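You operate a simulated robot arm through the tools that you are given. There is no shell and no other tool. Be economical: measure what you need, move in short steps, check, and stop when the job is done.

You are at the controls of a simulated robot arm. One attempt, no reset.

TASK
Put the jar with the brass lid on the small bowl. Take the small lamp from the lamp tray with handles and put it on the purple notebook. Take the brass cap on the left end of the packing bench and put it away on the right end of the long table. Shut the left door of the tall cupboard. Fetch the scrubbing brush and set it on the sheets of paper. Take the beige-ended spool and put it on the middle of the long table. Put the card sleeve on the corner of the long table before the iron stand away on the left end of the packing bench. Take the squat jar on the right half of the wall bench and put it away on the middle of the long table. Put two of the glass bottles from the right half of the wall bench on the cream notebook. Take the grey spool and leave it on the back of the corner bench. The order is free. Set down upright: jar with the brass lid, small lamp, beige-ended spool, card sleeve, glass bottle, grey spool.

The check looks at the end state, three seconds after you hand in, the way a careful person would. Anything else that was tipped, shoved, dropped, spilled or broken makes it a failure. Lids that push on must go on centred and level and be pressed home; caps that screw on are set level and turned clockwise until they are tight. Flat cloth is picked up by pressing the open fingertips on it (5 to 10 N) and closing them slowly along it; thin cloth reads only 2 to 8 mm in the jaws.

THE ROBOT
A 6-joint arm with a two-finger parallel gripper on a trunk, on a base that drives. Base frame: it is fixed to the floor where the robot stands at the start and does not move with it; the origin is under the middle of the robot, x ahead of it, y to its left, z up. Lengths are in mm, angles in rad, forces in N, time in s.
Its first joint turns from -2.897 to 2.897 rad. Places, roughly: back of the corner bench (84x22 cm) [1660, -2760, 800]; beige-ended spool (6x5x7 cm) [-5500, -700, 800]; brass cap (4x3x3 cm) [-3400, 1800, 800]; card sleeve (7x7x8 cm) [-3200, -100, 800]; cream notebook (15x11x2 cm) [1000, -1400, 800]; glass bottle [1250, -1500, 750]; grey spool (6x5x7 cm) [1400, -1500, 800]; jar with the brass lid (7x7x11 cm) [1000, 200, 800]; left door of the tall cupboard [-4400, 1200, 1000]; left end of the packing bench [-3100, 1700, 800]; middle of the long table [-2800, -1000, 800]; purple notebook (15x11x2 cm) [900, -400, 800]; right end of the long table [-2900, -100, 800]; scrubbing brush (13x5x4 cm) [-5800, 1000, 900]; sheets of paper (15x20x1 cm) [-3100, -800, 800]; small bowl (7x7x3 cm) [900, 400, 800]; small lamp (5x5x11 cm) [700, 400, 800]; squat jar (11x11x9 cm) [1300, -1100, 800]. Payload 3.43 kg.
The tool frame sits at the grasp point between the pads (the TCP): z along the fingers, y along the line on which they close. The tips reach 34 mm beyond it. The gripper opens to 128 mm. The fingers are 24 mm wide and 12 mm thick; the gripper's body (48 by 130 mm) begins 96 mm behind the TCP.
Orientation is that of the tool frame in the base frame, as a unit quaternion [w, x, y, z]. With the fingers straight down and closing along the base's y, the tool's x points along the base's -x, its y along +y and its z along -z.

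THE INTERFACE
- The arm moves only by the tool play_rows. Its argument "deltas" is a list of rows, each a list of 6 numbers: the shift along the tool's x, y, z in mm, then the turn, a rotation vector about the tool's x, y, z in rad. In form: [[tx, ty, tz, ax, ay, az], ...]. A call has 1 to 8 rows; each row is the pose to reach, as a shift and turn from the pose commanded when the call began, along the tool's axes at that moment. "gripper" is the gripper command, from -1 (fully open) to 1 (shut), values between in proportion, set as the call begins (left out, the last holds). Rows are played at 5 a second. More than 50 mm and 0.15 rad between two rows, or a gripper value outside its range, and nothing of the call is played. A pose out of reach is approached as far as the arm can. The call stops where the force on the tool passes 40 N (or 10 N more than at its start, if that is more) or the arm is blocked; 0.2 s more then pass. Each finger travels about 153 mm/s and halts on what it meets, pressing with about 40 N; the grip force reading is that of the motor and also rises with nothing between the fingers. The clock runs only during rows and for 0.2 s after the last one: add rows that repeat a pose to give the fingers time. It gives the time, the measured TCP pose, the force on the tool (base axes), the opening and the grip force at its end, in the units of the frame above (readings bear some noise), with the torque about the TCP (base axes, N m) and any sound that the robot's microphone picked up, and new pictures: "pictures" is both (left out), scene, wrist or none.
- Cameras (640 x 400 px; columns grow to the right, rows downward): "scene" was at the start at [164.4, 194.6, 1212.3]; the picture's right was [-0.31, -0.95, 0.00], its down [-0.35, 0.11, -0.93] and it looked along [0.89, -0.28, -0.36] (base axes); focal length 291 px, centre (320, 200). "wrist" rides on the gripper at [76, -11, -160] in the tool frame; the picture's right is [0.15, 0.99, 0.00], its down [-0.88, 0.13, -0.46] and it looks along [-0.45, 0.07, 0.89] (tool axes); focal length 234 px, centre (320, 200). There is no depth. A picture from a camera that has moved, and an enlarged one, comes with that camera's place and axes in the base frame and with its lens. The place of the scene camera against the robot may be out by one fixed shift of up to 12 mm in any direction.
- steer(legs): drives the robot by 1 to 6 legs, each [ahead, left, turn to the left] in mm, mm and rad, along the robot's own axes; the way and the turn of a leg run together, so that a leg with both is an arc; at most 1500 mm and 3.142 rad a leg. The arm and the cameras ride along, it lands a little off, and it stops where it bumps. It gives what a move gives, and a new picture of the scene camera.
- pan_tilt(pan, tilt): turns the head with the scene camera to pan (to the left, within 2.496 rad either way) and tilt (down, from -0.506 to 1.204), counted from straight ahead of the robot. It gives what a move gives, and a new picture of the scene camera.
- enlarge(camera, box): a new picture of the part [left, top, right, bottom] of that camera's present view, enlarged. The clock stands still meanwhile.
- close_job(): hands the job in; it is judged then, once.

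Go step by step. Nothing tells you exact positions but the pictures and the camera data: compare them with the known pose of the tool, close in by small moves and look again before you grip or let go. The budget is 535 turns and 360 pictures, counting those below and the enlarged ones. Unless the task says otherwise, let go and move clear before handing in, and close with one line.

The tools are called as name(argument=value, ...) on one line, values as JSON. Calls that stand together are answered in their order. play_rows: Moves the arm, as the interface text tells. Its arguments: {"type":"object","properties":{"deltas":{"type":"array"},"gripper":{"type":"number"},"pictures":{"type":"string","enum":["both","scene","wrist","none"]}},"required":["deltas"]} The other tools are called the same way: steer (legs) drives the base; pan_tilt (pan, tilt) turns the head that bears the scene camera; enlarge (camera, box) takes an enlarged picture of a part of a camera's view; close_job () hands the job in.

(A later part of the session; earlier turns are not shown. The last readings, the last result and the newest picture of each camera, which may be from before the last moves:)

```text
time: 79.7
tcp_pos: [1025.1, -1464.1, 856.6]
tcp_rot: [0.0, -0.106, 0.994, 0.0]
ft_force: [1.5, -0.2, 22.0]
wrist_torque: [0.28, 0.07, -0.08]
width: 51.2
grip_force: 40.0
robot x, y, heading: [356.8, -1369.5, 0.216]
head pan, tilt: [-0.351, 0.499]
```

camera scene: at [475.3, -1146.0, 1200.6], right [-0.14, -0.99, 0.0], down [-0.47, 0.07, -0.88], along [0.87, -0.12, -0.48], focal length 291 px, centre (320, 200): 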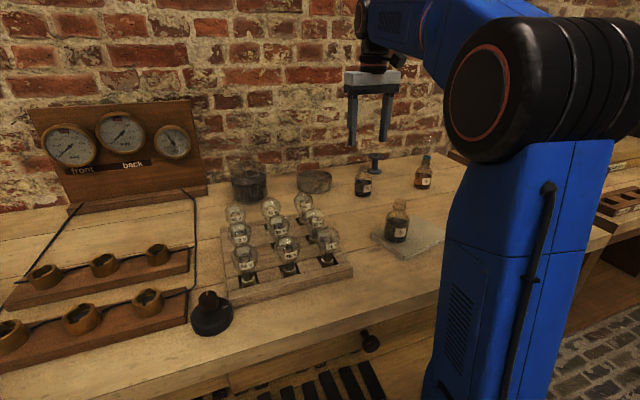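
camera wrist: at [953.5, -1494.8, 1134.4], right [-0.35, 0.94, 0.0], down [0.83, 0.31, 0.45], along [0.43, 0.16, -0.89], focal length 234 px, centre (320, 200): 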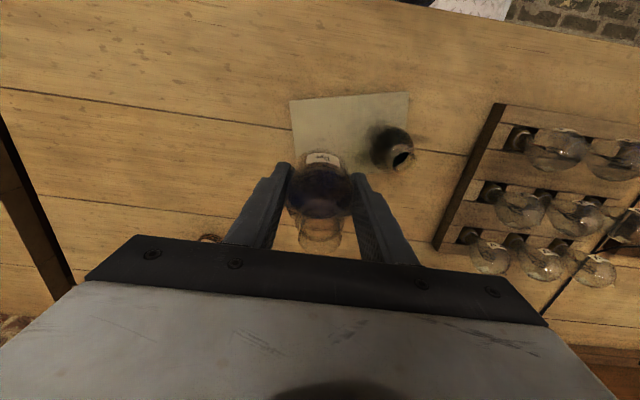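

play_rows(deltas=[[0, 0, -1.5, 0, 0, 0], [0, 0, -1.5, 0, 0, 0]], pictures="none")

play_rows(deltas=[[0, 0, 0, 0, 0, 0], [0, 0, 0, 0, 0, 0], [0, 0, -30, 0, 0, 0], [0, 0, -70, 0, 0, 0], [0, 0, -110, 0, 0, 0], [0, 0, -145, 0, 0, 0]], pictures="scene", gripper=-0.03)

enlarge(camera="scene", box=[350, 130, 490, 270])

```text
time: 80.3
tcp_pos: [1024.2, -1463.3, 856.8]
tcp_rot: [-0.001, -0.105, 0.994, -0.001]
ft_force: [0.3, 0.1, -1.2]
wrist_torque: [-0.01, -0.03, 0.02]
width: 50.8
grip_force: 39.8
robot x, y, heading: [357.4, -1368.7, 0.218]
head pan, tilt: [-0.351, 0.499]
```

```text
time: 81.7
tcp_pos: [1024.8, -1464.1, 1001.5]
tcp_rot: [0.0, -0.106, 0.994, -0.001]
ft_force: [0.9, -0.2, -0.2]
wrist_torque: [0.01, 0.05, -0.01]
width: 65.9
grip_force: 0.1
robot x, y, heading: [355.0, -1367.1, 0.216]
head pan, tilt: [-0.351, 0.499]
camera scene: at [475.4, -1146.0, 1200.6], right [-0.14, -0.99, 0.0], down [-0.47, 0.07, -0.88], along [0.87, -0.12, -0.48], focal length 291 px, centre (320, 200)
```

scene: 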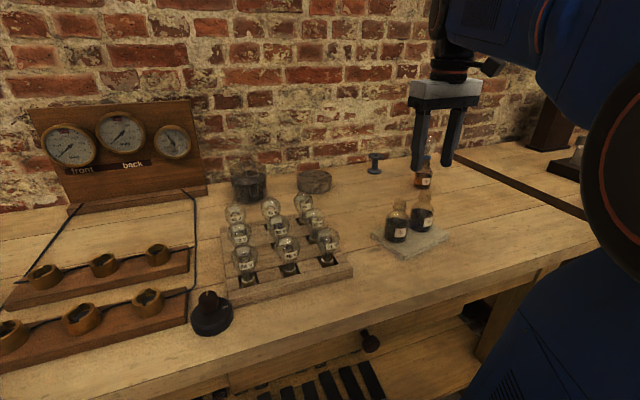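

```text
2.86 times, centred on (420, 200) of scene
camera zoom: at [475.4, -1146.0, 1200.6], right [-0.14, -0.99, 0.0], down [-0.47, 0.07, -0.88], along [0.87, -0.12, -0.48], focal length 833 px, centre (34, 200)
```

zoom: 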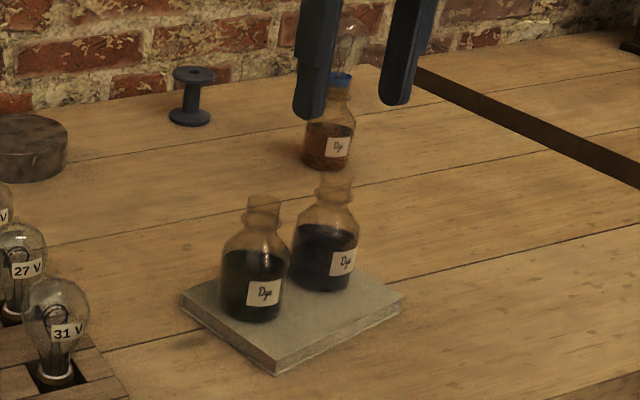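

Both bottles stand on the notebook. The grey spool is near [1420,-1470], so I'll drive right and up against the bench to reach it.

steer(legs=[[0, -300, 0], [70, 0, 0]])

play_rows(deltas=[[0, 0, -50, 0, 0, 0], [0, 0, -50, 0, 0, 0]], gripper=-1, pictures="wrist")

```text
time: 84.3
tcp_pos: [1158.0, -1739.2, 1000.9]
tcp_rot: [-0.001, -0.107, 0.994, -0.001]
ft_force: [0.1, -0.9, 0.5]
wrist_torque: [-0.01, 0.01, -0.01]
width: 66.1
grip_force: 0.0
robot x, y, heading: [489.7, -1648.7, 0.214]
head pan, tilt: [-0.351, 0.499]
camera scene: at [607.4, -1423.9, 1200.6], right [-0.13, -0.99, 0.0], down [-0.47, 0.06, -0.88], along [0.87, -0.12, -0.48], focal length 291 px, centre (320, 200)
```

scene: 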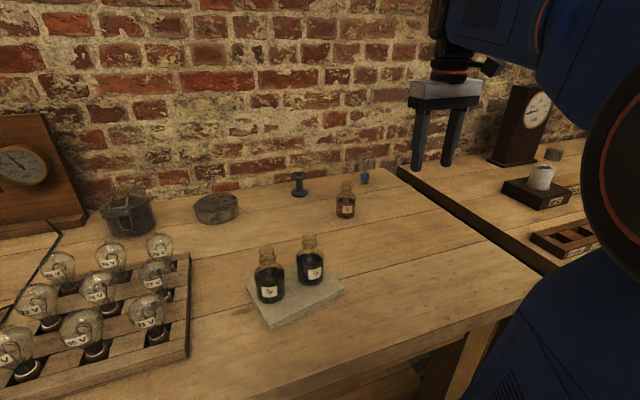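

```text
time: 84.9
tcp_pos: [1157.8, -1739.4, 1050.8]
tcp_rot: [-0.001, -0.108, 0.994, -0.001]
ft_force: [-0.6, -0.5, 0.5]
wrist_torque: [0.01, -0.01, 0.01]
width: 128.0
grip_force: 0.1
robot x, y, heading: [486.1, -1650.4, 0.217]
head pan, tilt: [-0.351, 0.499]
camera wrist: at [1085.6, -1766.4, 1211.3], right [-0.35, 0.94, 0.0], down [0.83, 0.32, 0.45], along [0.43, 0.16, -0.89], focal length 234 px, centre (320, 200)
```

wrist: 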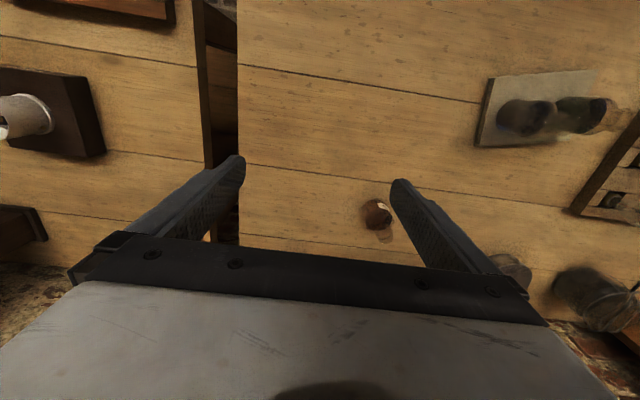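

The spool is around [1390,-1467] and now in reach. I'll move over it, high.

play_rows(deltas=[[-34, 27, 0, 0, 0, 0], [-68, 54, 0, 0, 0, 0], [-102, 81, 0, 0, 0, 0], [-136, 108, 0, 0, 0, 0], [-170, 135, 0, 0, 0, 0], [-204, 162, 0, 0, 0, 0], [-238, 189, 0, 0, 0, 0], [-268, 213, 0, 0, 0, 0]], pictures="both")

```text
time: 86.7
tcp_pos: [1375.4, -1475.9, 1049.8]
tcp_rot: [-0.001, -0.107, 0.994, -0.001]
ft_force: [-1.2, -0.2, 1.3]
wrist_torque: [0.03, -0.03, -0.03]
width: 128.0
grip_force: 0.0
robot x, y, heading: [489.6, -1641.5, 0.216]
head pan, tilt: [-0.351, 0.499]
camera scene: at [607.2, -1424.1, 1200.7], right [-0.13, -0.99, 0.0], down [-0.47, 0.06, -0.88], along [0.87, -0.12, -0.48], focal length 291 px, centre (320, 200)
camera wrist: at [1303.2, -1501.8, 1210.7], right [-0.35, 0.94, 0.0], down [0.83, 0.32, 0.45], along [0.43, 0.16, -0.89], focal length 234 px, centre (320, 200)
```

scene: 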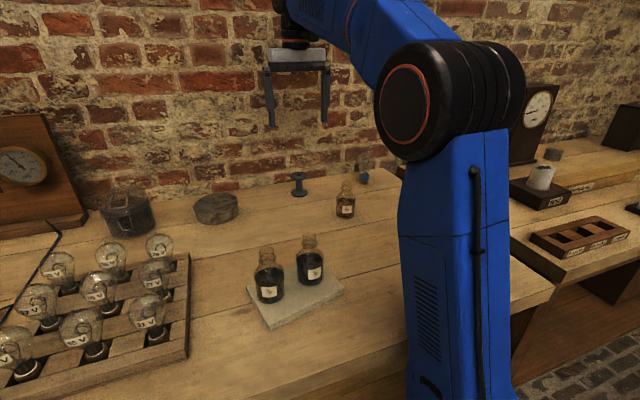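
wrist: 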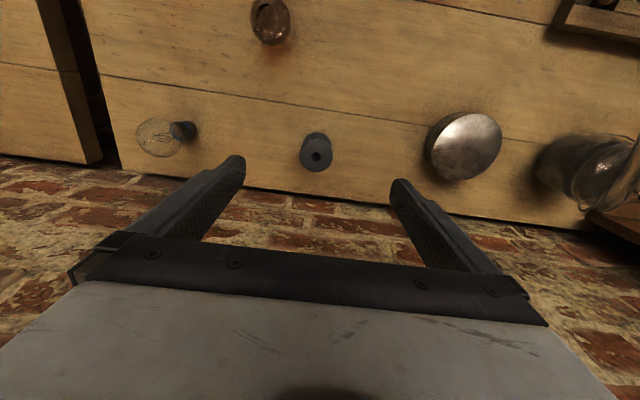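

The spool is at [1400,-1474] with its top at z≈869. I'll align and lower partway.

play_rows(deltas=[[-24, -3, 0, 0, 0, 0], [-24, -3, 45, 0, 0, 0], [-24, -3, 90, 0, 0, 0], [-24, -3, 110, 0, 0, 0], [-24, -3, 110, 0, 0, 0]], pictures="wrist", gripper=-0.4)

```text
time: 87.9
tcp_pos: [1397.8, -1472.8, 940.4]
tcp_rot: [-0.001, -0.107, 0.994, -0.001]
ft_force: [-0.9, -0.8, -0.9]
wrist_torque: [-0.02, -0.01, 0.01]
width: 89.7
grip_force: 0.0
robot x, y, heading: [491.4, -1648.8, 0.212]
head pan, tilt: [-0.351, 0.499]
camera wrist: at [1325.9, -1499.3, 1100.8], right [-0.35, 0.94, 0.0], down [0.83, 0.32, 0.45], along [0.43, 0.16, -0.89], focal length 234 px, centre (320, 200)
```

wrist: 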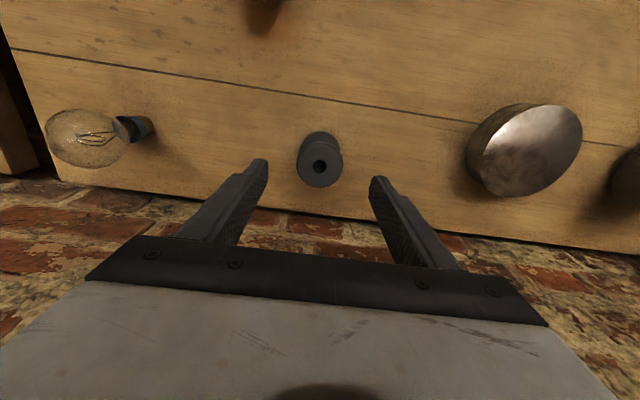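

play_rows(deltas=[[-2, 0, 35, 0, 0, 0], [-2, 0, 70, 0, 0, 0], [-2, 0, 98, 0, 0, 0], [-2, 0, 98, 0, 0, 0]], pictures="none")

play_rows(deltas=[[0, 0, 0, 0, 0, 0], [0, 0, 0, 0, 0, 0], [0, 0, 0, 0, 0, 0]], pictures="none", gripper=1)

play_rows(deltas=[[0, 0, -10, 0, 0, 0], [0, 0, -30, 0, 0, 0], [0, 0, -70, 0, 0, 0], [0, 0, -110, 0, 0, 0], [0, 0, -150, 0, 0, 0], [0, 0, -180, 0, 0, 0]], pictures="wrist")

```text
time: 88.9
tcp_pos: [1398.1, -1472.3, 843.4]
tcp_rot: [0.0, -0.107, 0.994, -0.002]
ft_force: [0.1, -0.1, 0.1]
wrist_torque: [0.01, 0.03, -0.01]
width: 89.8
grip_force: 0.1
robot x, y, heading: [488.9, -1647.2, 0.217]
head pan, tilt: [-0.351, 0.499]
```

```text
time: 89.7
tcp_pos: [1399.7, -1472.6, 844.0]
tcp_rot: [-0.001, -0.108, 0.994, 0.0]
ft_force: [0.2, 0.2, 0.0]
wrist_torque: [0.05, 0.05, -0.01]
width: 49.3
grip_force: 40.1
robot x, y, heading: [487.7, -1648.5, 0.209]
head pan, tilt: [-0.351, 0.499]
```

```text
time: 91.1
tcp_pos: [1400.4, -1470.9, 1021.9]
tcp_rot: [-0.001, -0.108, 0.994, -0.001]
ft_force: [-0.4, 0.1, 0.0]
wrist_torque: [-0.01, 0.03, -0.01]
width: 49.3
grip_force: 39.8
robot x, y, heading: [488.3, -1648.4, 0.219]
head pan, tilt: [-0.351, 0.499]
camera wrist: at [1328.1, -1497.8, 1182.3], right [-0.35, 0.94, 0.0], down [0.83, 0.32, 0.45], along [0.42, 0.16, -0.89], focal length 234 px, centre (320, 200)
```

wrist: 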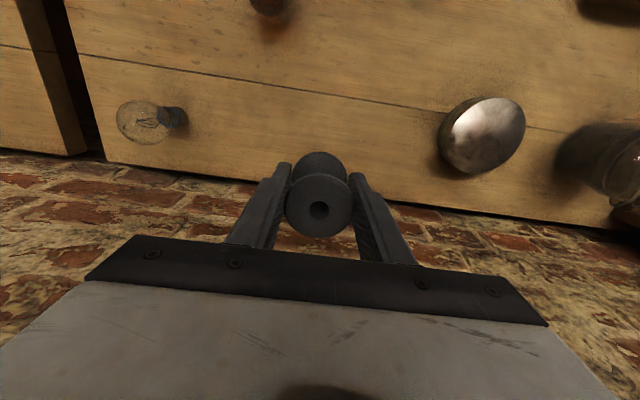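

Spool held. I'll retract, back off from the bench and look at the corner bench to the right.

play_rows(deltas=[[45, -10, -10, 0, 0, 0], [90, -20, -20, 0, 0, 0], [135, -30, -20, 0, 0, 0], [180, -40, -20, 0, 0, 0], [225, -50, -20, 0, 0, 0], [270, -60, -20, 0, 0, 0], [315, -70, -20, 0, 0, 0], [360, -80, -20, 0, 0, 0]], pictures="none")

steer(legs=[[-300, 0, 0], [0, 0, -0.6]])

pan_tilt(pan=-0.1, tilt=0.35)

```text
time: 92.9
tcp_pos: [1066.2, -1627.3, 1042.9]
tcp_rot: [-0.001, -0.108, 0.994, -0.001]
ft_force: [0.8, 0.3, -1.0]
wrist_torque: [0.0, 0.07, 0.02]
width: 49.1
grip_force: 39.6
robot x, y, heading: [488.2, -1644.7, 0.218]
head pan, tilt: [-0.351, 0.499]
```

```text
time: 96.6
tcp_pos: [682.2, -2020.5, 1041.6]
tcp_rot: [-0.002, 0.191, 0.982, 0.0]
ft_force: [0.2, 0.3, -0.3]
wrist_torque: [0.02, 0.0, 0.0]
width: 48.6
grip_force: 39.7
robot x, y, heading: [196.2, -1715.2, -0.381]
head pan, tilt: [-0.351, 0.499]
camera scene: at [416.6, -1594.9, 1200.6], right [-0.67, -0.74, 0.0], down [-0.36, 0.32, -0.88], along [0.65, -0.59, -0.48], focal length 291 px, centre (320, 200)
```

scene: 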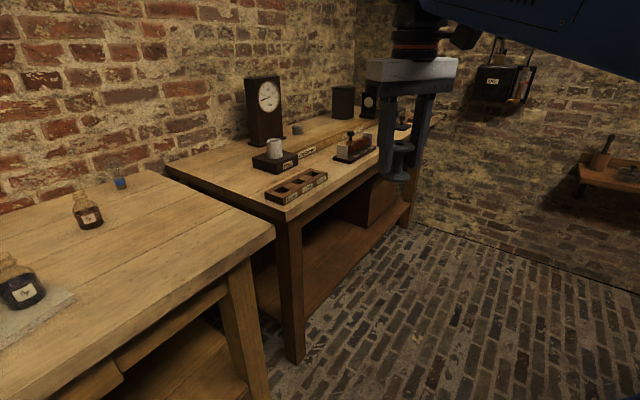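

```text
time: 97.4
tcp_pos: [682.0, -2019.4, 1042.4]
tcp_rot: [-0.001, 0.191, 0.982, 0.0]
ft_force: [0.3, 0.2, 0.0]
wrist_torque: [0.02, 0.0, -0.02]
width: 48.1
grip_force: 40.2
robot x, y, heading: [196.9, -1711.2, -0.383]
head pan, tilt: [-0.099, 0.351]
camera scene: at [431.5, -1577.3, 1214.3], right [-0.46, -0.89, 0.0], down [-0.3, 0.16, -0.94], along [0.83, -0.44, -0.34], focal length 291 px, centre (320, 200)
```

scene: 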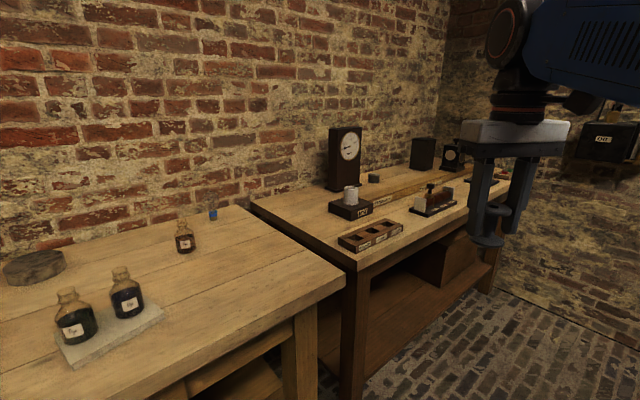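

The corner bench runs on along the same wall. I'll square up again and drive along it toward the back strip near [1660,-2760].

steer(legs=[[0, 0, 0.6], [0, -1150, 0], [150, 0, 0]])

pan_tilt(pan=0.1, tilt=0.45)

```text
time: 105.8
tcp_pos: [1171.9, -2761.2, 1043.0]
tcp_rot: [-0.001, -0.114, 0.994, -0.001]
ft_force: [-0.5, 0.2, 0.3]
wrist_torque: [0.0, -0.01, 0.01]
width: 47.6
grip_force: 39.5
robot x, y, heading: [598.7, -2786.6, 0.23]
head pan, tilt: [-0.099, 0.351]
camera scene: at [713.9, -2540.2, 1214.3], right [0.13, -0.99, 0.0], down [-0.34, -0.04, -0.94], along [0.93, 0.12, -0.34], focal length 291 px, centre (320, 200)
```

scene: 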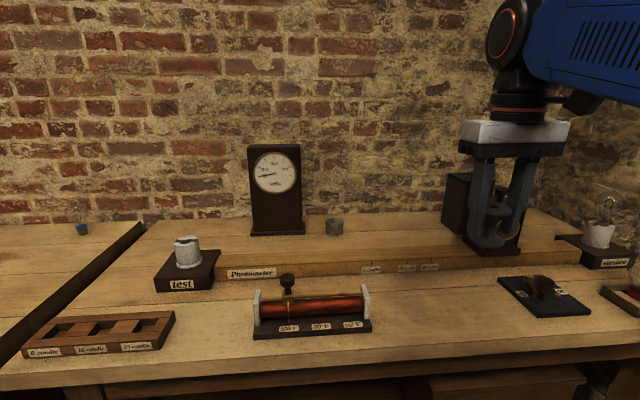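

```text
time: 106.6
tcp_pos: [1173.8, -2760.1, 1042.9]
tcp_rot: [-0.001, -0.114, 0.994, -0.001]
ft_force: [-0.5, -0.5, 0.2]
wrist_torque: [-0.01, 0.01, 0.02]
width: 48.0
grip_force: 39.3
robot x, y, heading: [603.4, -2788.0, 0.228]
head pan, tilt: [0.099, 0.45]
camera scene: at [708.6, -2522.6, 1205.1], right [0.32, -0.95, 0.0], down [-0.41, -0.14, -0.9], along [0.85, 0.29, -0.43], focal length 291 px, centre (320, 200)
```

scene: 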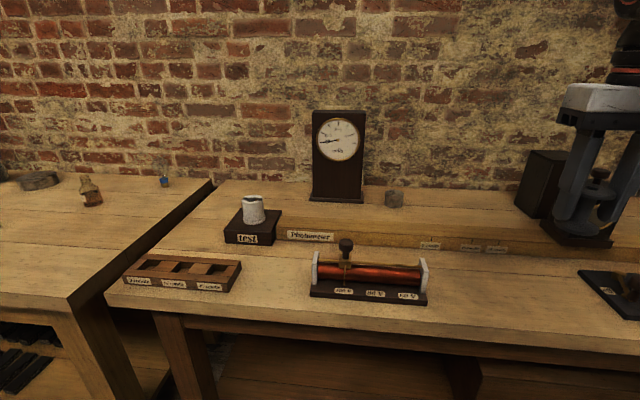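

Between the small cube and the black box there is free space on the back strip behind the scale board. I'll move up to the bench and extend the arm toward it.

steer(legs=[[110, 0, 0]])

play_rows(deltas=[[-45, 0, 0, 0, 0, 0], [-90, 0, 0, 0, 0, 0], [-135, 0, 0, 0, 0, 0], [-180, 0, 0, 0, 0, 0], [-225, 0, 0, 0, 0, 0], [-270, 0, 0, 0, 0, 0], [-310, 0, 0, 0, 0, 0], [-310, 0, 0, 0, 0, 0]], pictures="both")

```text
time: 107.8
tcp_pos: [1278.8, -2735.7, 1043.3]
tcp_rot: [-0.001, -0.114, 0.993, -0.001]
ft_force: [0.9, -0.4, -0.7]
wrist_torque: [0.01, -0.02, 0.01]
width: 47.6
grip_force: 39.6
robot x, y, heading: [703.3, -2762.0, 0.23]
head pan, tilt: [0.099, 0.45]
camera scene: at [814.7, -2497.8, 1205.1], right [0.32, -0.95, 0.0], down [-0.41, -0.14, -0.9], along [0.85, 0.29, -0.44], focal length 291 px, centre (320, 200)
```

scene: 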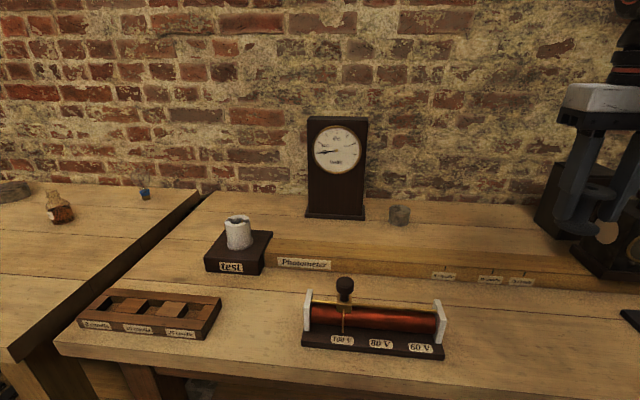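

```text
time: 109.6
tcp_pos: [1579.5, -2664.4, 1042.3]
tcp_rot: [-0.001, -0.114, 0.993, -0.001]
ft_force: [-0.4, -0.5, -0.6]
wrist_torque: [0.0, -0.03, 0.01]
width: 47.5
grip_force: 39.8
robot x, y, heading: [700.7, -2762.4, 0.225]
head pan, tilt: [0.099, 0.45]
camera scene: at [814.7, -2497.8, 1205.1], right [0.32, -0.95, 0.0], down [-0.41, -0.14, -0.9], along [0.85, 0.29, -0.44], focal length 291 px, centre (320, 200)
camera wrist: at [1508.4, -2691.9, 1202.6], right [-0.37, 0.93, 0.0], down [0.83, 0.33, 0.45], along [0.42, 0.17, -0.89], focal length 234 px, centre (320, 200)
```

scene: 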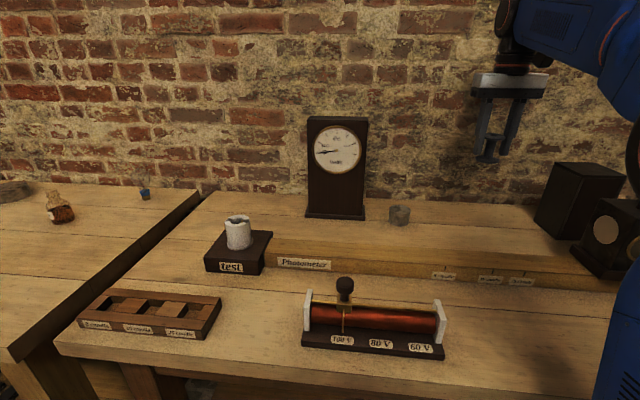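
wrist: 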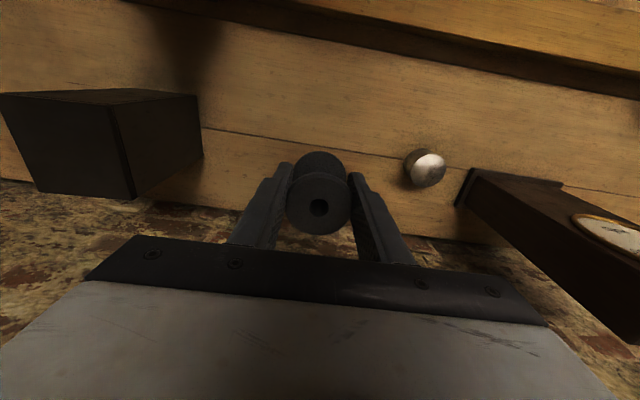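

The spot below is free bench surface behind the scale board. I'll go 20 mm further in and lower in stages.

play_rows(deltas=[[-20, 0, 25, 0, 0, 0], [-20, 0, 65, 0, 0, 0], [-20, 0, 105, 0, 0, 0], [-20, 0, 145, 0, 0, 0], [-20, 0, 175, 0, 0, 0], [-20, 0, 175, 0, 0, 0]], pictures="none")

enlarge(camera="scene", box=[380, 100, 600, 270])

```text
time: 111.0
tcp_pos: [1599.1, -2659.7, 867.1]
tcp_rot: [-0.001, -0.113, 0.994, -0.001]
ft_force: [-0.1, 0.1, 0.6]
wrist_torque: [0.02, 0.04, 0.0]
width: 47.5
grip_force: 40.4
robot x, y, heading: [704.7, -2765.4, 0.23]
head pan, tilt: [0.099, 0.45]
```

```text
2.35 times, centred on (490, 185) of scene
camera zoom: at [814.7, -2497.8, 1205.1], right [0.32, -0.95, 0.0], down [-0.41, -0.14, -0.9], along [0.85, 0.29, -0.44], focal length 686 px, centre (-80, 235)
```

zoom: 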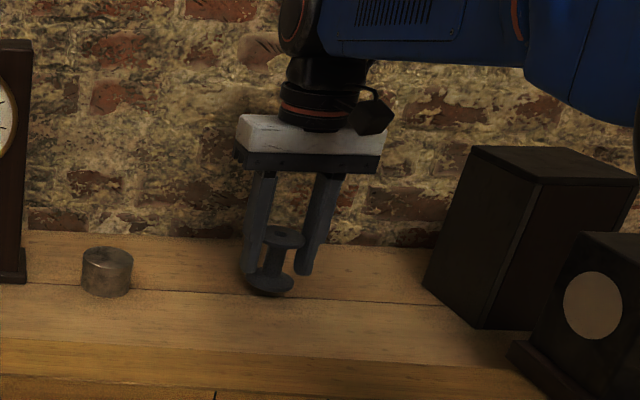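

play_rows(deltas=[[0, 0, 4, 0, 0, 0], [0, 0, 8, 0, 0, 0], [0, 0, 12, 0, 0, 0], [0, 0, 12, 0, 0, 0]], pictures="none")

enlarge(camera="scene", box=[430, 150, 530, 240])

```text
time: 112.0
tcp_pos: [1599.8, -2662.1, 856.7]
tcp_rot: [-0.001, -0.115, 0.993, 0.0]
ft_force: [0.1, 0.0, -0.9]
wrist_torque: [0.04, 0.0, -0.02]
width: 47.4
grip_force: 39.8
robot x, y, heading: [700.8, -2763.7, 0.235]
head pan, tilt: [0.099, 0.45]
```

```text
4.44 times, centred on (480, 195) of scene
camera zoom: at [814.8, -2497.8, 1205.1], right [0.32, -0.95, 0.0], down [-0.41, -0.14, -0.9], along [0.85, 0.29, -0.44], focal length 1295 px, centre (-391, 222)
```

zoom: 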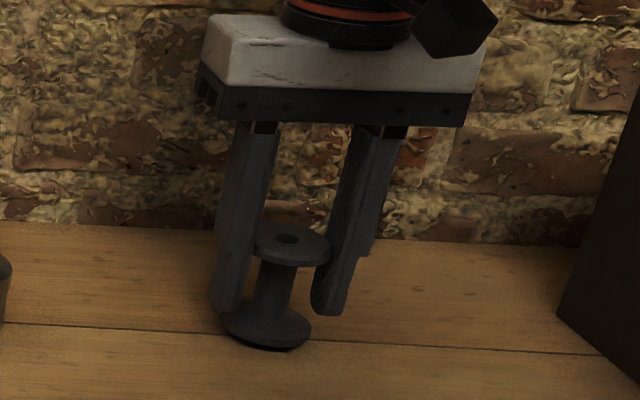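

play_rows(deltas=[[0, 0, 2, 0, 0, 0], [0, 0, 4, 0, 0, 0], [0, 0, 4, 0, 0, 0]], pictures="none")

play_rows(deltas=[[0, 0, 2, 0, 0, 0], [0, 0, 4, 0, 0, 0], [0, 0, 4, 0, 0, 0]], pictures="none")

```text
time: 112.8
tcp_pos: [1599.4, -2662.2, 851.7]
tcp_rot: [-0.001, -0.114, 0.993, -0.001]
ft_force: [0.1, 0.0, -0.6]
wrist_torque: [-0.03, 0.03, 0.02]
width: 47.4
grip_force: 39.9
robot x, y, heading: [706.2, -2761.4, 0.233]
head pan, tilt: [0.099, 0.45]
```

```text
time: 113.6
tcp_pos: [1598.8, -2660.6, 849.8]
tcp_rot: [0.001, -0.114, 0.993, -0.001]
ft_force: [2.3, -1.8, 31.1]
wrist_torque: [0.08, -0.14, -0.13]
width: 47.9
grip_force: 40.2
robot x, y, heading: [706.7, -2769.2, 0.23]
head pan, tilt: [0.099, 0.45]
```

Contact with the bench. I'll ease off, open and check.

play_rows(deltas=[[0, 0, -2, 0, 0, 0], [0, 0, -2, 0, 0, 0]], pictures="none")

play_rows(deltas=[[0, 0, 0, 0, 0, 0], [0, 0, 0, 0, 0, 0], [0, 0, 0, 0, 0, 0]], pictures="none", gripper=-0.3)

enlarge(camera="scene", box=[430, 150, 530, 240])

```text
time: 114.2
tcp_pos: [1599.7, -2661.9, 848.8]
tcp_rot: [-0.001, -0.114, 0.994, -0.001]
ft_force: [2.1, -1.6, 13.1]
wrist_torque: [0.12, -0.39, -0.05]
width: 47.4
grip_force: 40.3
robot x, y, heading: [700.9, -2761.4, 0.226]
head pan, tilt: [0.099, 0.45]
```

```text
time: 115.0
tcp_pos: [1599.8, -2662.2, 849.1]
tcp_rot: [-0.001, -0.114, 0.993, -0.001]
ft_force: [0.3, 0.4, 0.0]
wrist_torque: [0.0, -0.03, -0.02]
width: 83.1
grip_force: 0.0
robot x, y, heading: [703.7, -2764.7, 0.222]
head pan, tilt: [0.099, 0.45]
```

```text
4.44 times, centred on (480, 195) of scene
camera zoom: at [814.7, -2497.8, 1205.1], right [0.32, -0.95, 0.0], down [-0.41, -0.14, -0.9], along [0.85, 0.29, -0.44], focal length 1295 px, centre (-391, 222)
```

zoom: 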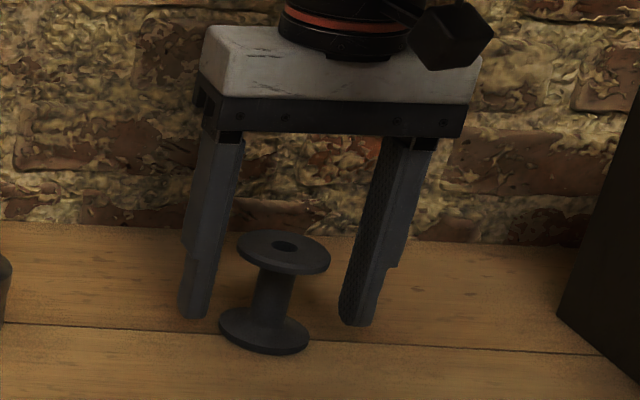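

The grey spool stands upright at the back of the corner bench. I'll lift off, retract, and drive back to the wall bench for the squat jar.

play_rows(deltas=[[0, 0, -45, 0, 0, 0], [0, 0, -90, 0, 0, 0], [0, 0, -135, 0, 0, 0], [0, 0, -180, 0, 0, 0], [45, 0, -190, 0, 0, 0], [90, 0, -190, 0, 0, 0], [135, 0, -190, 0, 0, 0], [180, 0, -190, 0, 0, 0]], pictures="none")

play_rows(deltas=[[45, 0, 0, 0, 0, 0], [90, 0, 0, 0, 0, 0], [135, 0, 0, 0, 0, 0], [180, 0, 0, 0, 0, 0], [225, 0, 0, 0, 0, 0]], pictures="none")

steer(legs=[[-100, 0, 0], [0, 1480, 0]])

```text
time: 116.8
tcp_pos: [1424.6, -2702.1, 1038.9]
tcp_rot: [-0.002, -0.114, 0.993, -0.001]
ft_force: [1.5, 0.3, -0.1]
wrist_torque: [-0.05, 0.09, 0.03]
width: 83.1
grip_force: 0.0
robot x, y, heading: [705.2, -2764.6, 0.224]
head pan, tilt: [0.099, 0.45]
```

```text
time: 118.0
tcp_pos: [1205.5, -2751.7, 1037.8]
tcp_rot: [-0.002, -0.114, 0.993, -0.001]
ft_force: [0.8, -0.4, 0.1]
wrist_torque: [-0.01, 0.07, 0.02]
width: 83.1
grip_force: 0.1
robot x, y, heading: [701.4, -2765.8, 0.233]
head pan, tilt: [0.099, 0.45]
```

```text
time: 126.1
tcp_pos: [784.0, -1325.8, 1038.7]
tcp_rot: [-0.001, -0.103, 0.995, 0.0]
ft_force: [-0.1, -0.2, -0.5]
wrist_torque: [0.02, 0.0, 0.02]
width: 83.2
grip_force: 0.2
robot x, y, heading: [283.3, -1327.7, 0.211]
head pan, tilt: [0.099, 0.45]
camera scene: at [399.5, -1062.7, 1205.1], right [0.3, -0.95, 0.0], down [-0.41, -0.13, -0.9], along [0.86, 0.27, -0.44], focal length 291 px, centre (320, 200)
```

scene: 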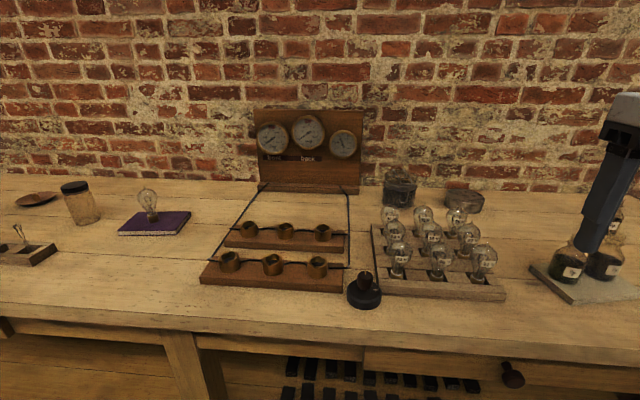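

enlarge(camera="scene", box=[360, 150, 500, 240])

steer(legs=[[0, 60, 0], [130, 0, 0]])

```text
4.44 times, centred on (430, 195) of scene
camera zoom: at [399.5, -1062.7, 1205.1], right [0.3, -0.95, 0.0], down [-0.41, -0.13, -0.9], along [0.86, 0.27, -0.44], focal length 1295 px, centre (-169, 222)
```

zoom: 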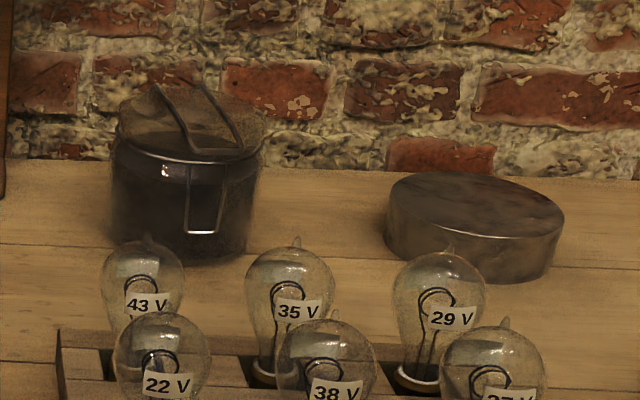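

```text
time: 128.0
tcp_pos: [898.5, -1240.4, 1039.8]
tcp_rot: [-0.001, -0.103, 0.995, -0.001]
ft_force: [0.6, -0.3, 0.2]
wrist_torque: [0.03, 0.02, 0.03]
width: 83.3
grip_force: 0.0
robot x, y, heading: [398.1, -1239.7, 0.208]
head pan, tilt: [0.099, 0.45]
camera scene: at [514.4, -977.4, 1205.1], right [0.3, -0.95, 0.0], down [-0.41, -0.13, -0.9], along [0.86, 0.27, -0.44], focal length 291 px, centre (320, 200)
```

scene: 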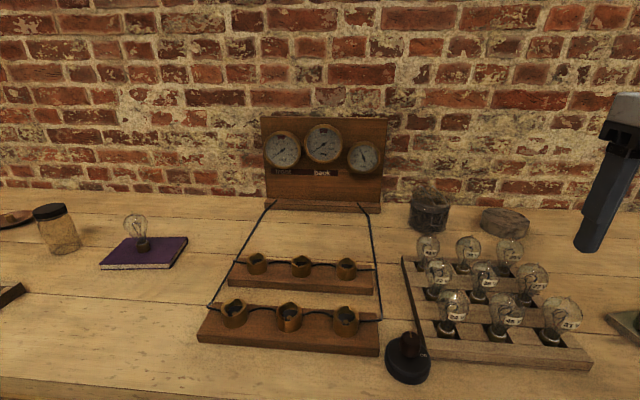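

The squat jar is an open glass vessel with dark content and metal clips, at about [1310,-1052]. I'll open wide and move over it.

play_rows(deltas=[[-47, 11, 0, 0, 0, 0], [-94, 22, 0, 0, 0, 0], [-141, 33, 0, 0, 0, 0], [-188, 44, 0, 0, 0, 0], [-235, 55, 0, 0, 0, 0], [-282, 66, 0, 0, 0, 0], [-329, 77, 0, 0, 0, 0], [-376, 88, 0, 0, 0, 0]], pictures="wrist", gripper=-1)

```text
time: 129.8
tcp_pos: [1249.0, -1077.5, 1040.4]
tcp_rot: [0.0, -0.103, 0.995, -0.001]
ft_force: [-1.2, 0.0, 0.9]
wrist_torque: [0.01, -0.13, -0.01]
width: 128.0
grip_force: 0.1
robot x, y, heading: [397.5, -1242.2, 0.209]
head pan, tilt: [0.099, 0.45]
camera wrist: at [1176.5, -1103.3, 1201.0], right [-0.35, 0.94, 0.0], down [0.84, 0.31, 0.46], along [0.43, 0.16, -0.89], focal length 234 px, centre (320, 200)
```

wrist: 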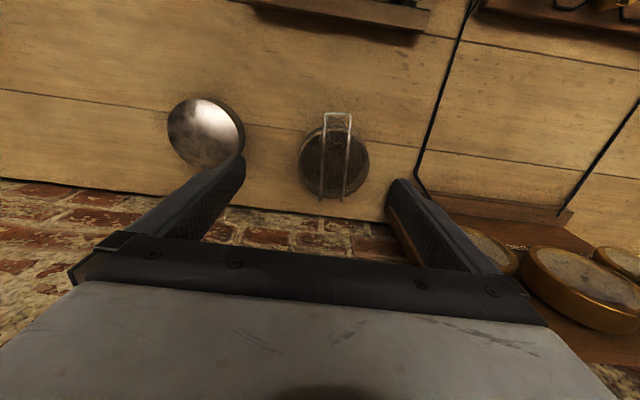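

The jar is about 105 mm wide at [1271,-1046]. I'll align and lower to look again.

play_rows(deltas=[[-28, 26, 0, 0, 0, 0], [-28, 26, 40, 0, 0, 0], [-28, 26, 80, 0, 0, 0], [-28, 26, 80, 0, 0, 0]], pictures="wrist")

enlarge(camera="scene", box=[370, 130, 510, 250])

```text
time: 130.8
tcp_pos: [1268.9, -1047.3, 958.8]
tcp_rot: [0.0, -0.103, 0.995, -0.002]
ft_force: [-0.3, 0.1, 0.7]
wrist_torque: [-0.02, 0.02, -0.02]
width: 128.1
grip_force: 0.0
robot x, y, heading: [399.8, -1241.1, 0.202]
head pan, tilt: [0.099, 0.45]
camera wrist: at [1197.7, -1072.9, 1119.1], right [-0.35, 0.94, 0.0], down [0.84, 0.31, 0.45], along [0.43, 0.16, -0.89], focal length 234 px, centre (320, 200)
```

wrist: 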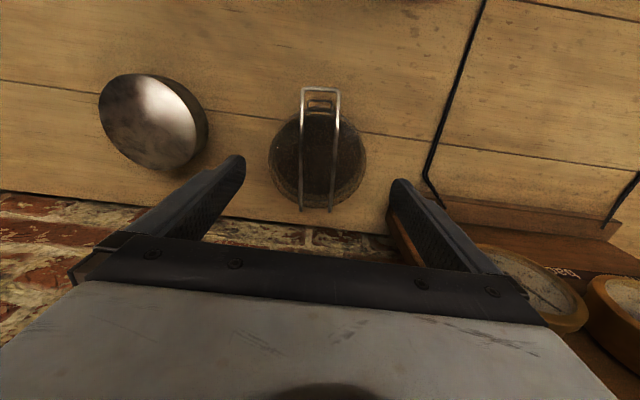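

```text
3.33 times, centred on (440, 190) of scene
camera zoom: at [514.4, -977.4, 1205.1], right [0.3, -0.95, 0.0], down [-0.41, -0.13, -0.9], along [0.86, 0.27, -0.44], focal length 972 px, centre (-80, 233)
```

zoom: 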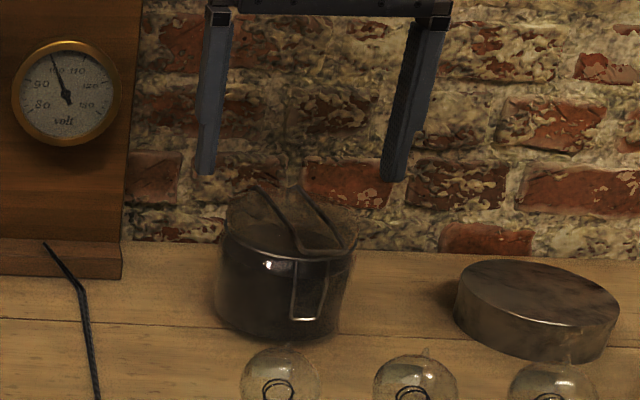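

play_rows(deltas=[[0, -1, 30, 0, 0, 0], [0, -1, 60, 0, 0, 0], [0, -1, 85, 0, 0, 0], [0, -1, 110, 0, 0, 0], [0, -1, 110, 0, 0, 0]], pictures="wrist")

enlarge(camera="scene", box=[370, 130, 510, 250])

```text
time: 132.0
tcp_pos: [1272.2, -1048.4, 847.4]
tcp_rot: [0.0, -0.102, 0.995, -0.001]
ft_force: [-0.3, -0.4, 0.1]
wrist_torque: [0.0, 0.01, -0.01]
width: 128.0
grip_force: 0.1
robot x, y, heading: [398.1, -1238.9, 0.204]
head pan, tilt: [0.099, 0.45]
camera wrist: at [1199.0, -1073.1, 1008.9], right [-0.35, 0.94, 0.0], down [0.84, 0.31, 0.45], along [0.43, 0.16, -0.89], focal length 234 px, centre (320, 200)
```

wrist: 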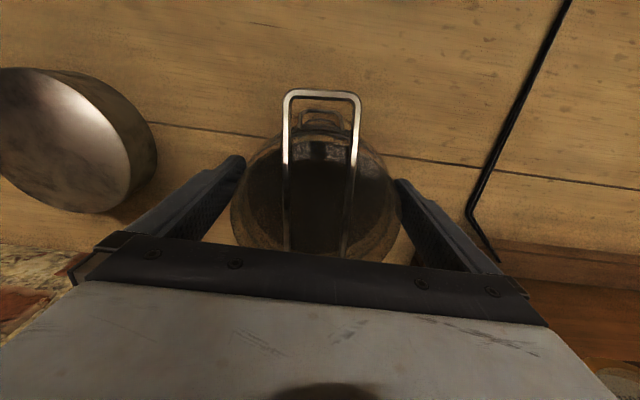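

```text
3.33 times, centred on (440, 190) of scene
camera zoom: at [514.4, -977.4, 1205.1], right [0.3, -0.95, 0.0], down [-0.41, -0.13, -0.9], along [0.86, 0.27, -0.44], focal length 972 px, centre (-80, 233)
```

zoom: 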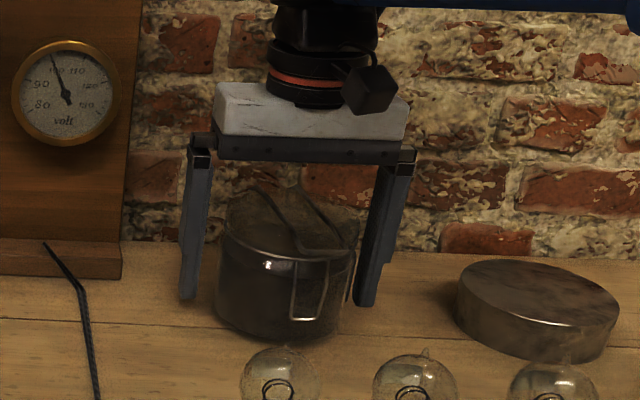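

The fingers straddle the jar. I'll close on it and lift a little.

play_rows(deltas=[[0, -2, 0, 0, 0, 0], [0, -2, 0, 0, 0, 0], [0, -2, 0, 0, 0, 0], [0, -2, 0, 0, 0, 0]], pictures="none", gripper=1)

play_rows(deltas=[[0, 0, -5, 0, 0, 0], [0, 0, -10, 0, 0, 0], [0, 0, -20, 0, 0, 0], [0, 0, -30, 0, 0, 0], [0, 0, -30, 0, 0, 0]], pictures="wrist")

enlarge(camera="scene", box=[370, 130, 510, 250])

```text
time: 133.0
tcp_pos: [1271.3, -1048.6, 849.0]
tcp_rot: [-0.001, -0.103, 0.995, -0.001]
ft_force: [-0.3, 3.1, -1.1]
wrist_torque: [0.6, 0.05, 0.0]
width: 103.2
grip_force: 40.0
robot x, y, heading: [396.6, -1236.1, 0.207]
head pan, tilt: [0.099, 0.45]
```

```text
time: 134.2
tcp_pos: [1272.0, -1049.8, 878.1]
tcp_rot: [0.0, -0.103, 0.995, 0.0]
ft_force: [-0.6, -0.5, -11.2]
wrist_torque: [0.03, 0.0, -0.02]
width: 103.1
grip_force: 39.8
robot x, y, heading: [397.9, -1241.9, 0.212]
head pan, tilt: [0.099, 0.45]
camera wrist: at [1199.5, -1075.0, 1039.1], right [-0.35, 0.94, 0.0], down [0.84, 0.31, 0.45], along [0.43, 0.16, -0.89], focal length 234 px, centre (320, 200)
```

wrist: 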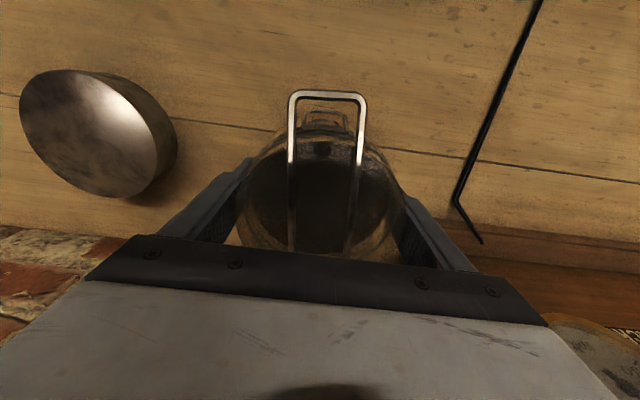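

```text
3.33 times, centred on (440, 190) of scene
camera zoom: at [514.8, -977.3, 1205.0], right [0.3, -0.95, 0.0], down [-0.42, -0.13, -0.9], along [0.86, 0.27, -0.44], focal length 972 px, centre (-80, 233)
```

zoom: 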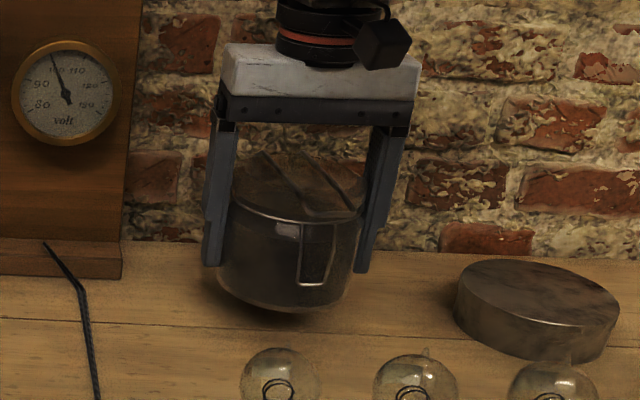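

The jar is held level (about 1.1 kg). I'll lift it high, retract, back away from the bench, and turn toward the rest of the room.

play_rows(deltas=[[0, 0, -40, 0, 0, 0], [0, 0, -80, 0, 0, 0], [0, 0, -120, 0, 0, 0], [0, 0, -150, 0, 0, 0], [40, -5, -150, 0, 0, 0], [80, -10, -150, 0, 0, 0], [120, -15, -150, 0, 0, 0], [160, -20, -150, 0, 0, 0]], pictures="none")

play_rows(deltas=[[40, -5, 0, 0, 0, 0], [80, -10, 0, 0, 0, 0], [120, -15, 0, 0, 0, 0], [160, -20, 0, 0, 0, 0], [200, -25, 0, 0, 0, 0], [240, -30, 0, 0, 0, 0], [240, -30, 0, 0, 0, 0]], pictures="none")

steer(legs=[[-700, 0, 0], [0, 0, 1.4], [0, 0, 1.4]])

```text
time: 136.0
tcp_pos: [1120.0, -1102.5, 1026.9]
tcp_rot: [-0.002, -0.103, 0.995, -0.001]
ft_force: [0.4, 0.0, -11.3]
wrist_torque: [0.0, 0.05, 0.0]
width: 103.1
grip_force: 40.0
robot x, y, heading: [396.5, -1244.0, 0.207]
head pan, tilt: [0.099, 0.45]
```

```text
time: 137.6
tcp_pos: [891.4, -1180.7, 1029.5]
tcp_rot: [-0.001, -0.102, 0.995, -0.001]
ft_force: [0.0, -0.7, -10.7]
wrist_torque: [-0.03, -0.01, 0.0]
width: 103.1
grip_force: 40.1
robot x, y, heading: [398.4, -1238.2, 0.21]
head pan, tilt: [0.099, 0.45]
```

```text
time: 148.3
tcp_pos: [-772.3, -1272.0, 1031.1]
tcp_rot: [-0.002, 0.997, -0.072, 0.001]
ft_force: [-1.2, 0.2, -10.2]
wrist_torque: [0.01, 0.0, -0.02]
width: 103.1
grip_force: 39.9
robot x, y, heading: [-292.1, -1385.3, 2.996]
head pan, tilt: [0.099, 0.45]
camera scene: at [-496.5, -1584.6, 1205.1], right [0.05, 1.0, 0.0], down [0.43, -0.02, -0.9], along [-0.9, 0.04, -0.44], focal length 291 px, centre (320, 200)
```

scene: 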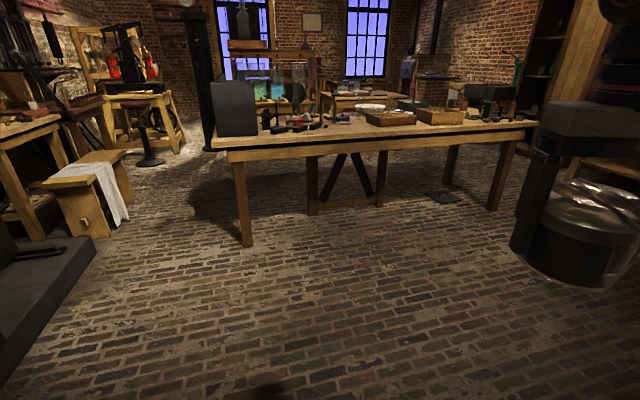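

enlarge(camera="scene", box=[190, 60, 560, 240])

pan_tilt(pan=-0.6, tilt=0.3)

```text
1.73 times, centred on (375, 150) of scene
camera zoom: at [-496.5, -1584.6, 1205.1], right [0.05, 1.0, 0.0], down [0.43, -0.02, -0.9], along [-0.9, 0.04, -0.44], focal length 504 px, centre (225, 286)
```

zoom: 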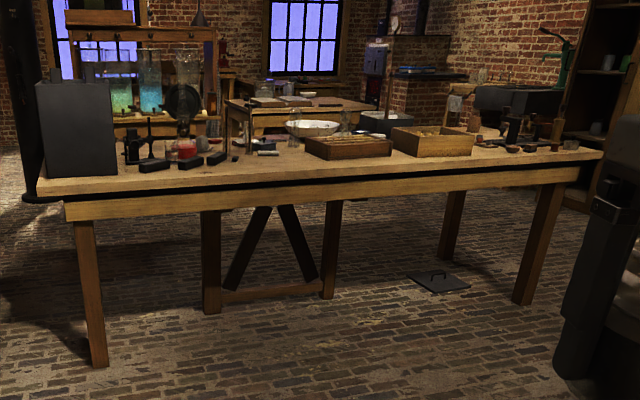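

```text
time: 149.3
tcp_pos: [-772.0, -1270.2, 1030.0]
tcp_rot: [0.0, 0.997, -0.074, 0.001]
ft_force: [-0.2, -0.4, -10.4]
wrist_torque: [0.02, -0.01, -0.02]
width: 103.3
grip_force: 40.2
robot x, y, heading: [-286.0, -1389.6, 2.992]
head pan, tilt: [-0.6, 0.3]
camera scene: at [-473.3, -1525.5, 1219.0], right [0.68, 0.73, 0.0], down [0.22, -0.2, -0.96], along [-0.7, 0.65, -0.3], focal length 291 px, centre (320, 200)
```

scene: 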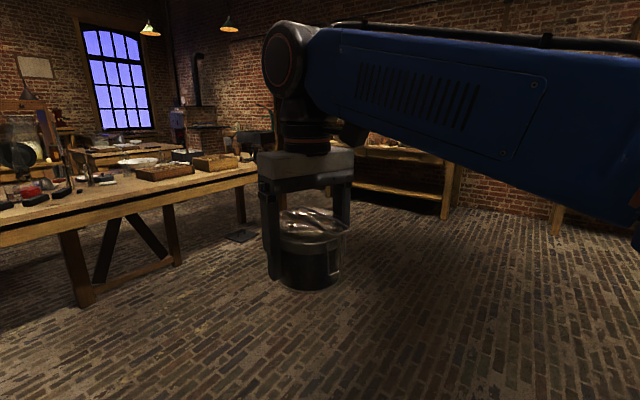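

The long table lies ahead, running along about (-0.24, 0.97). I'll square up to it and drive toward its middle.

steer(legs=[[0, 0, 0.396], [0, -990, 0], [1150, 0, 0]])

pan_tilt(pan=0.1, tilt=0.4)

```text
time: 161.1
tcp_pos: [-2133.8, -793.1, 1030.4]
tcp_rot: [-0.001, 0.992, 0.126, 0.0]
ft_force: [0.3, 0.1, -11.0]
wrist_torque: [0.02, 0.0, 0.02]
width: 103.2
grip_force: 40.1
robot x, y, heading: [-1644.0, -711.9, -2.886]
head pan, tilt: [-0.6, 0.3]
camera scene: at [-1758.9, -909.9, 1219.0], right [0.34, 0.94, 0.0], down [0.28, -0.1, -0.96], along [-0.9, 0.33, -0.3], focal length 291 px, centre (320, 200)
```

scene: 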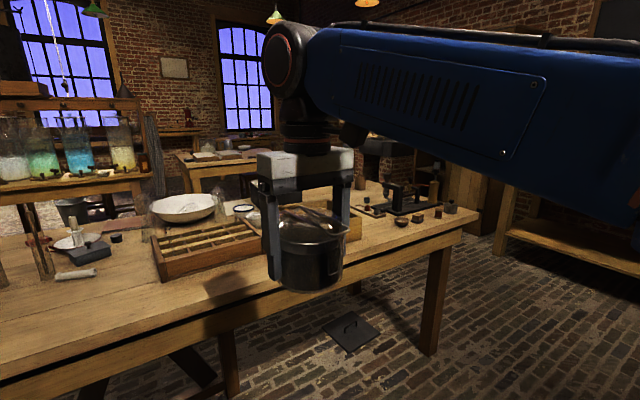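

```text
time: 162.2
tcp_pos: [-2133.8, -792.9, 1028.9]
tcp_rot: [0.0, 0.992, 0.125, 0.0]
ft_force: [1.0, 0.9, -11.7]
wrist_torque: [-0.03, -0.03, 0.04]
width: 103.0
grip_force: 39.6
robot x, y, heading: [-1645.3, -712.7, -2.886]
head pan, tilt: [0.099, 0.4]
camera scene: at [-1758.1, -973.6, 1209.8], right [-0.34, 0.94, 0.0], down [0.37, 0.13, -0.92], along [-0.86, -0.32, -0.39], focal length 291 px, centre (320, 200)
```

scene: 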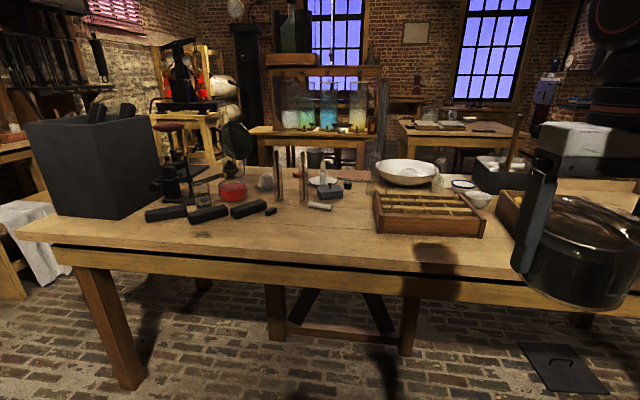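

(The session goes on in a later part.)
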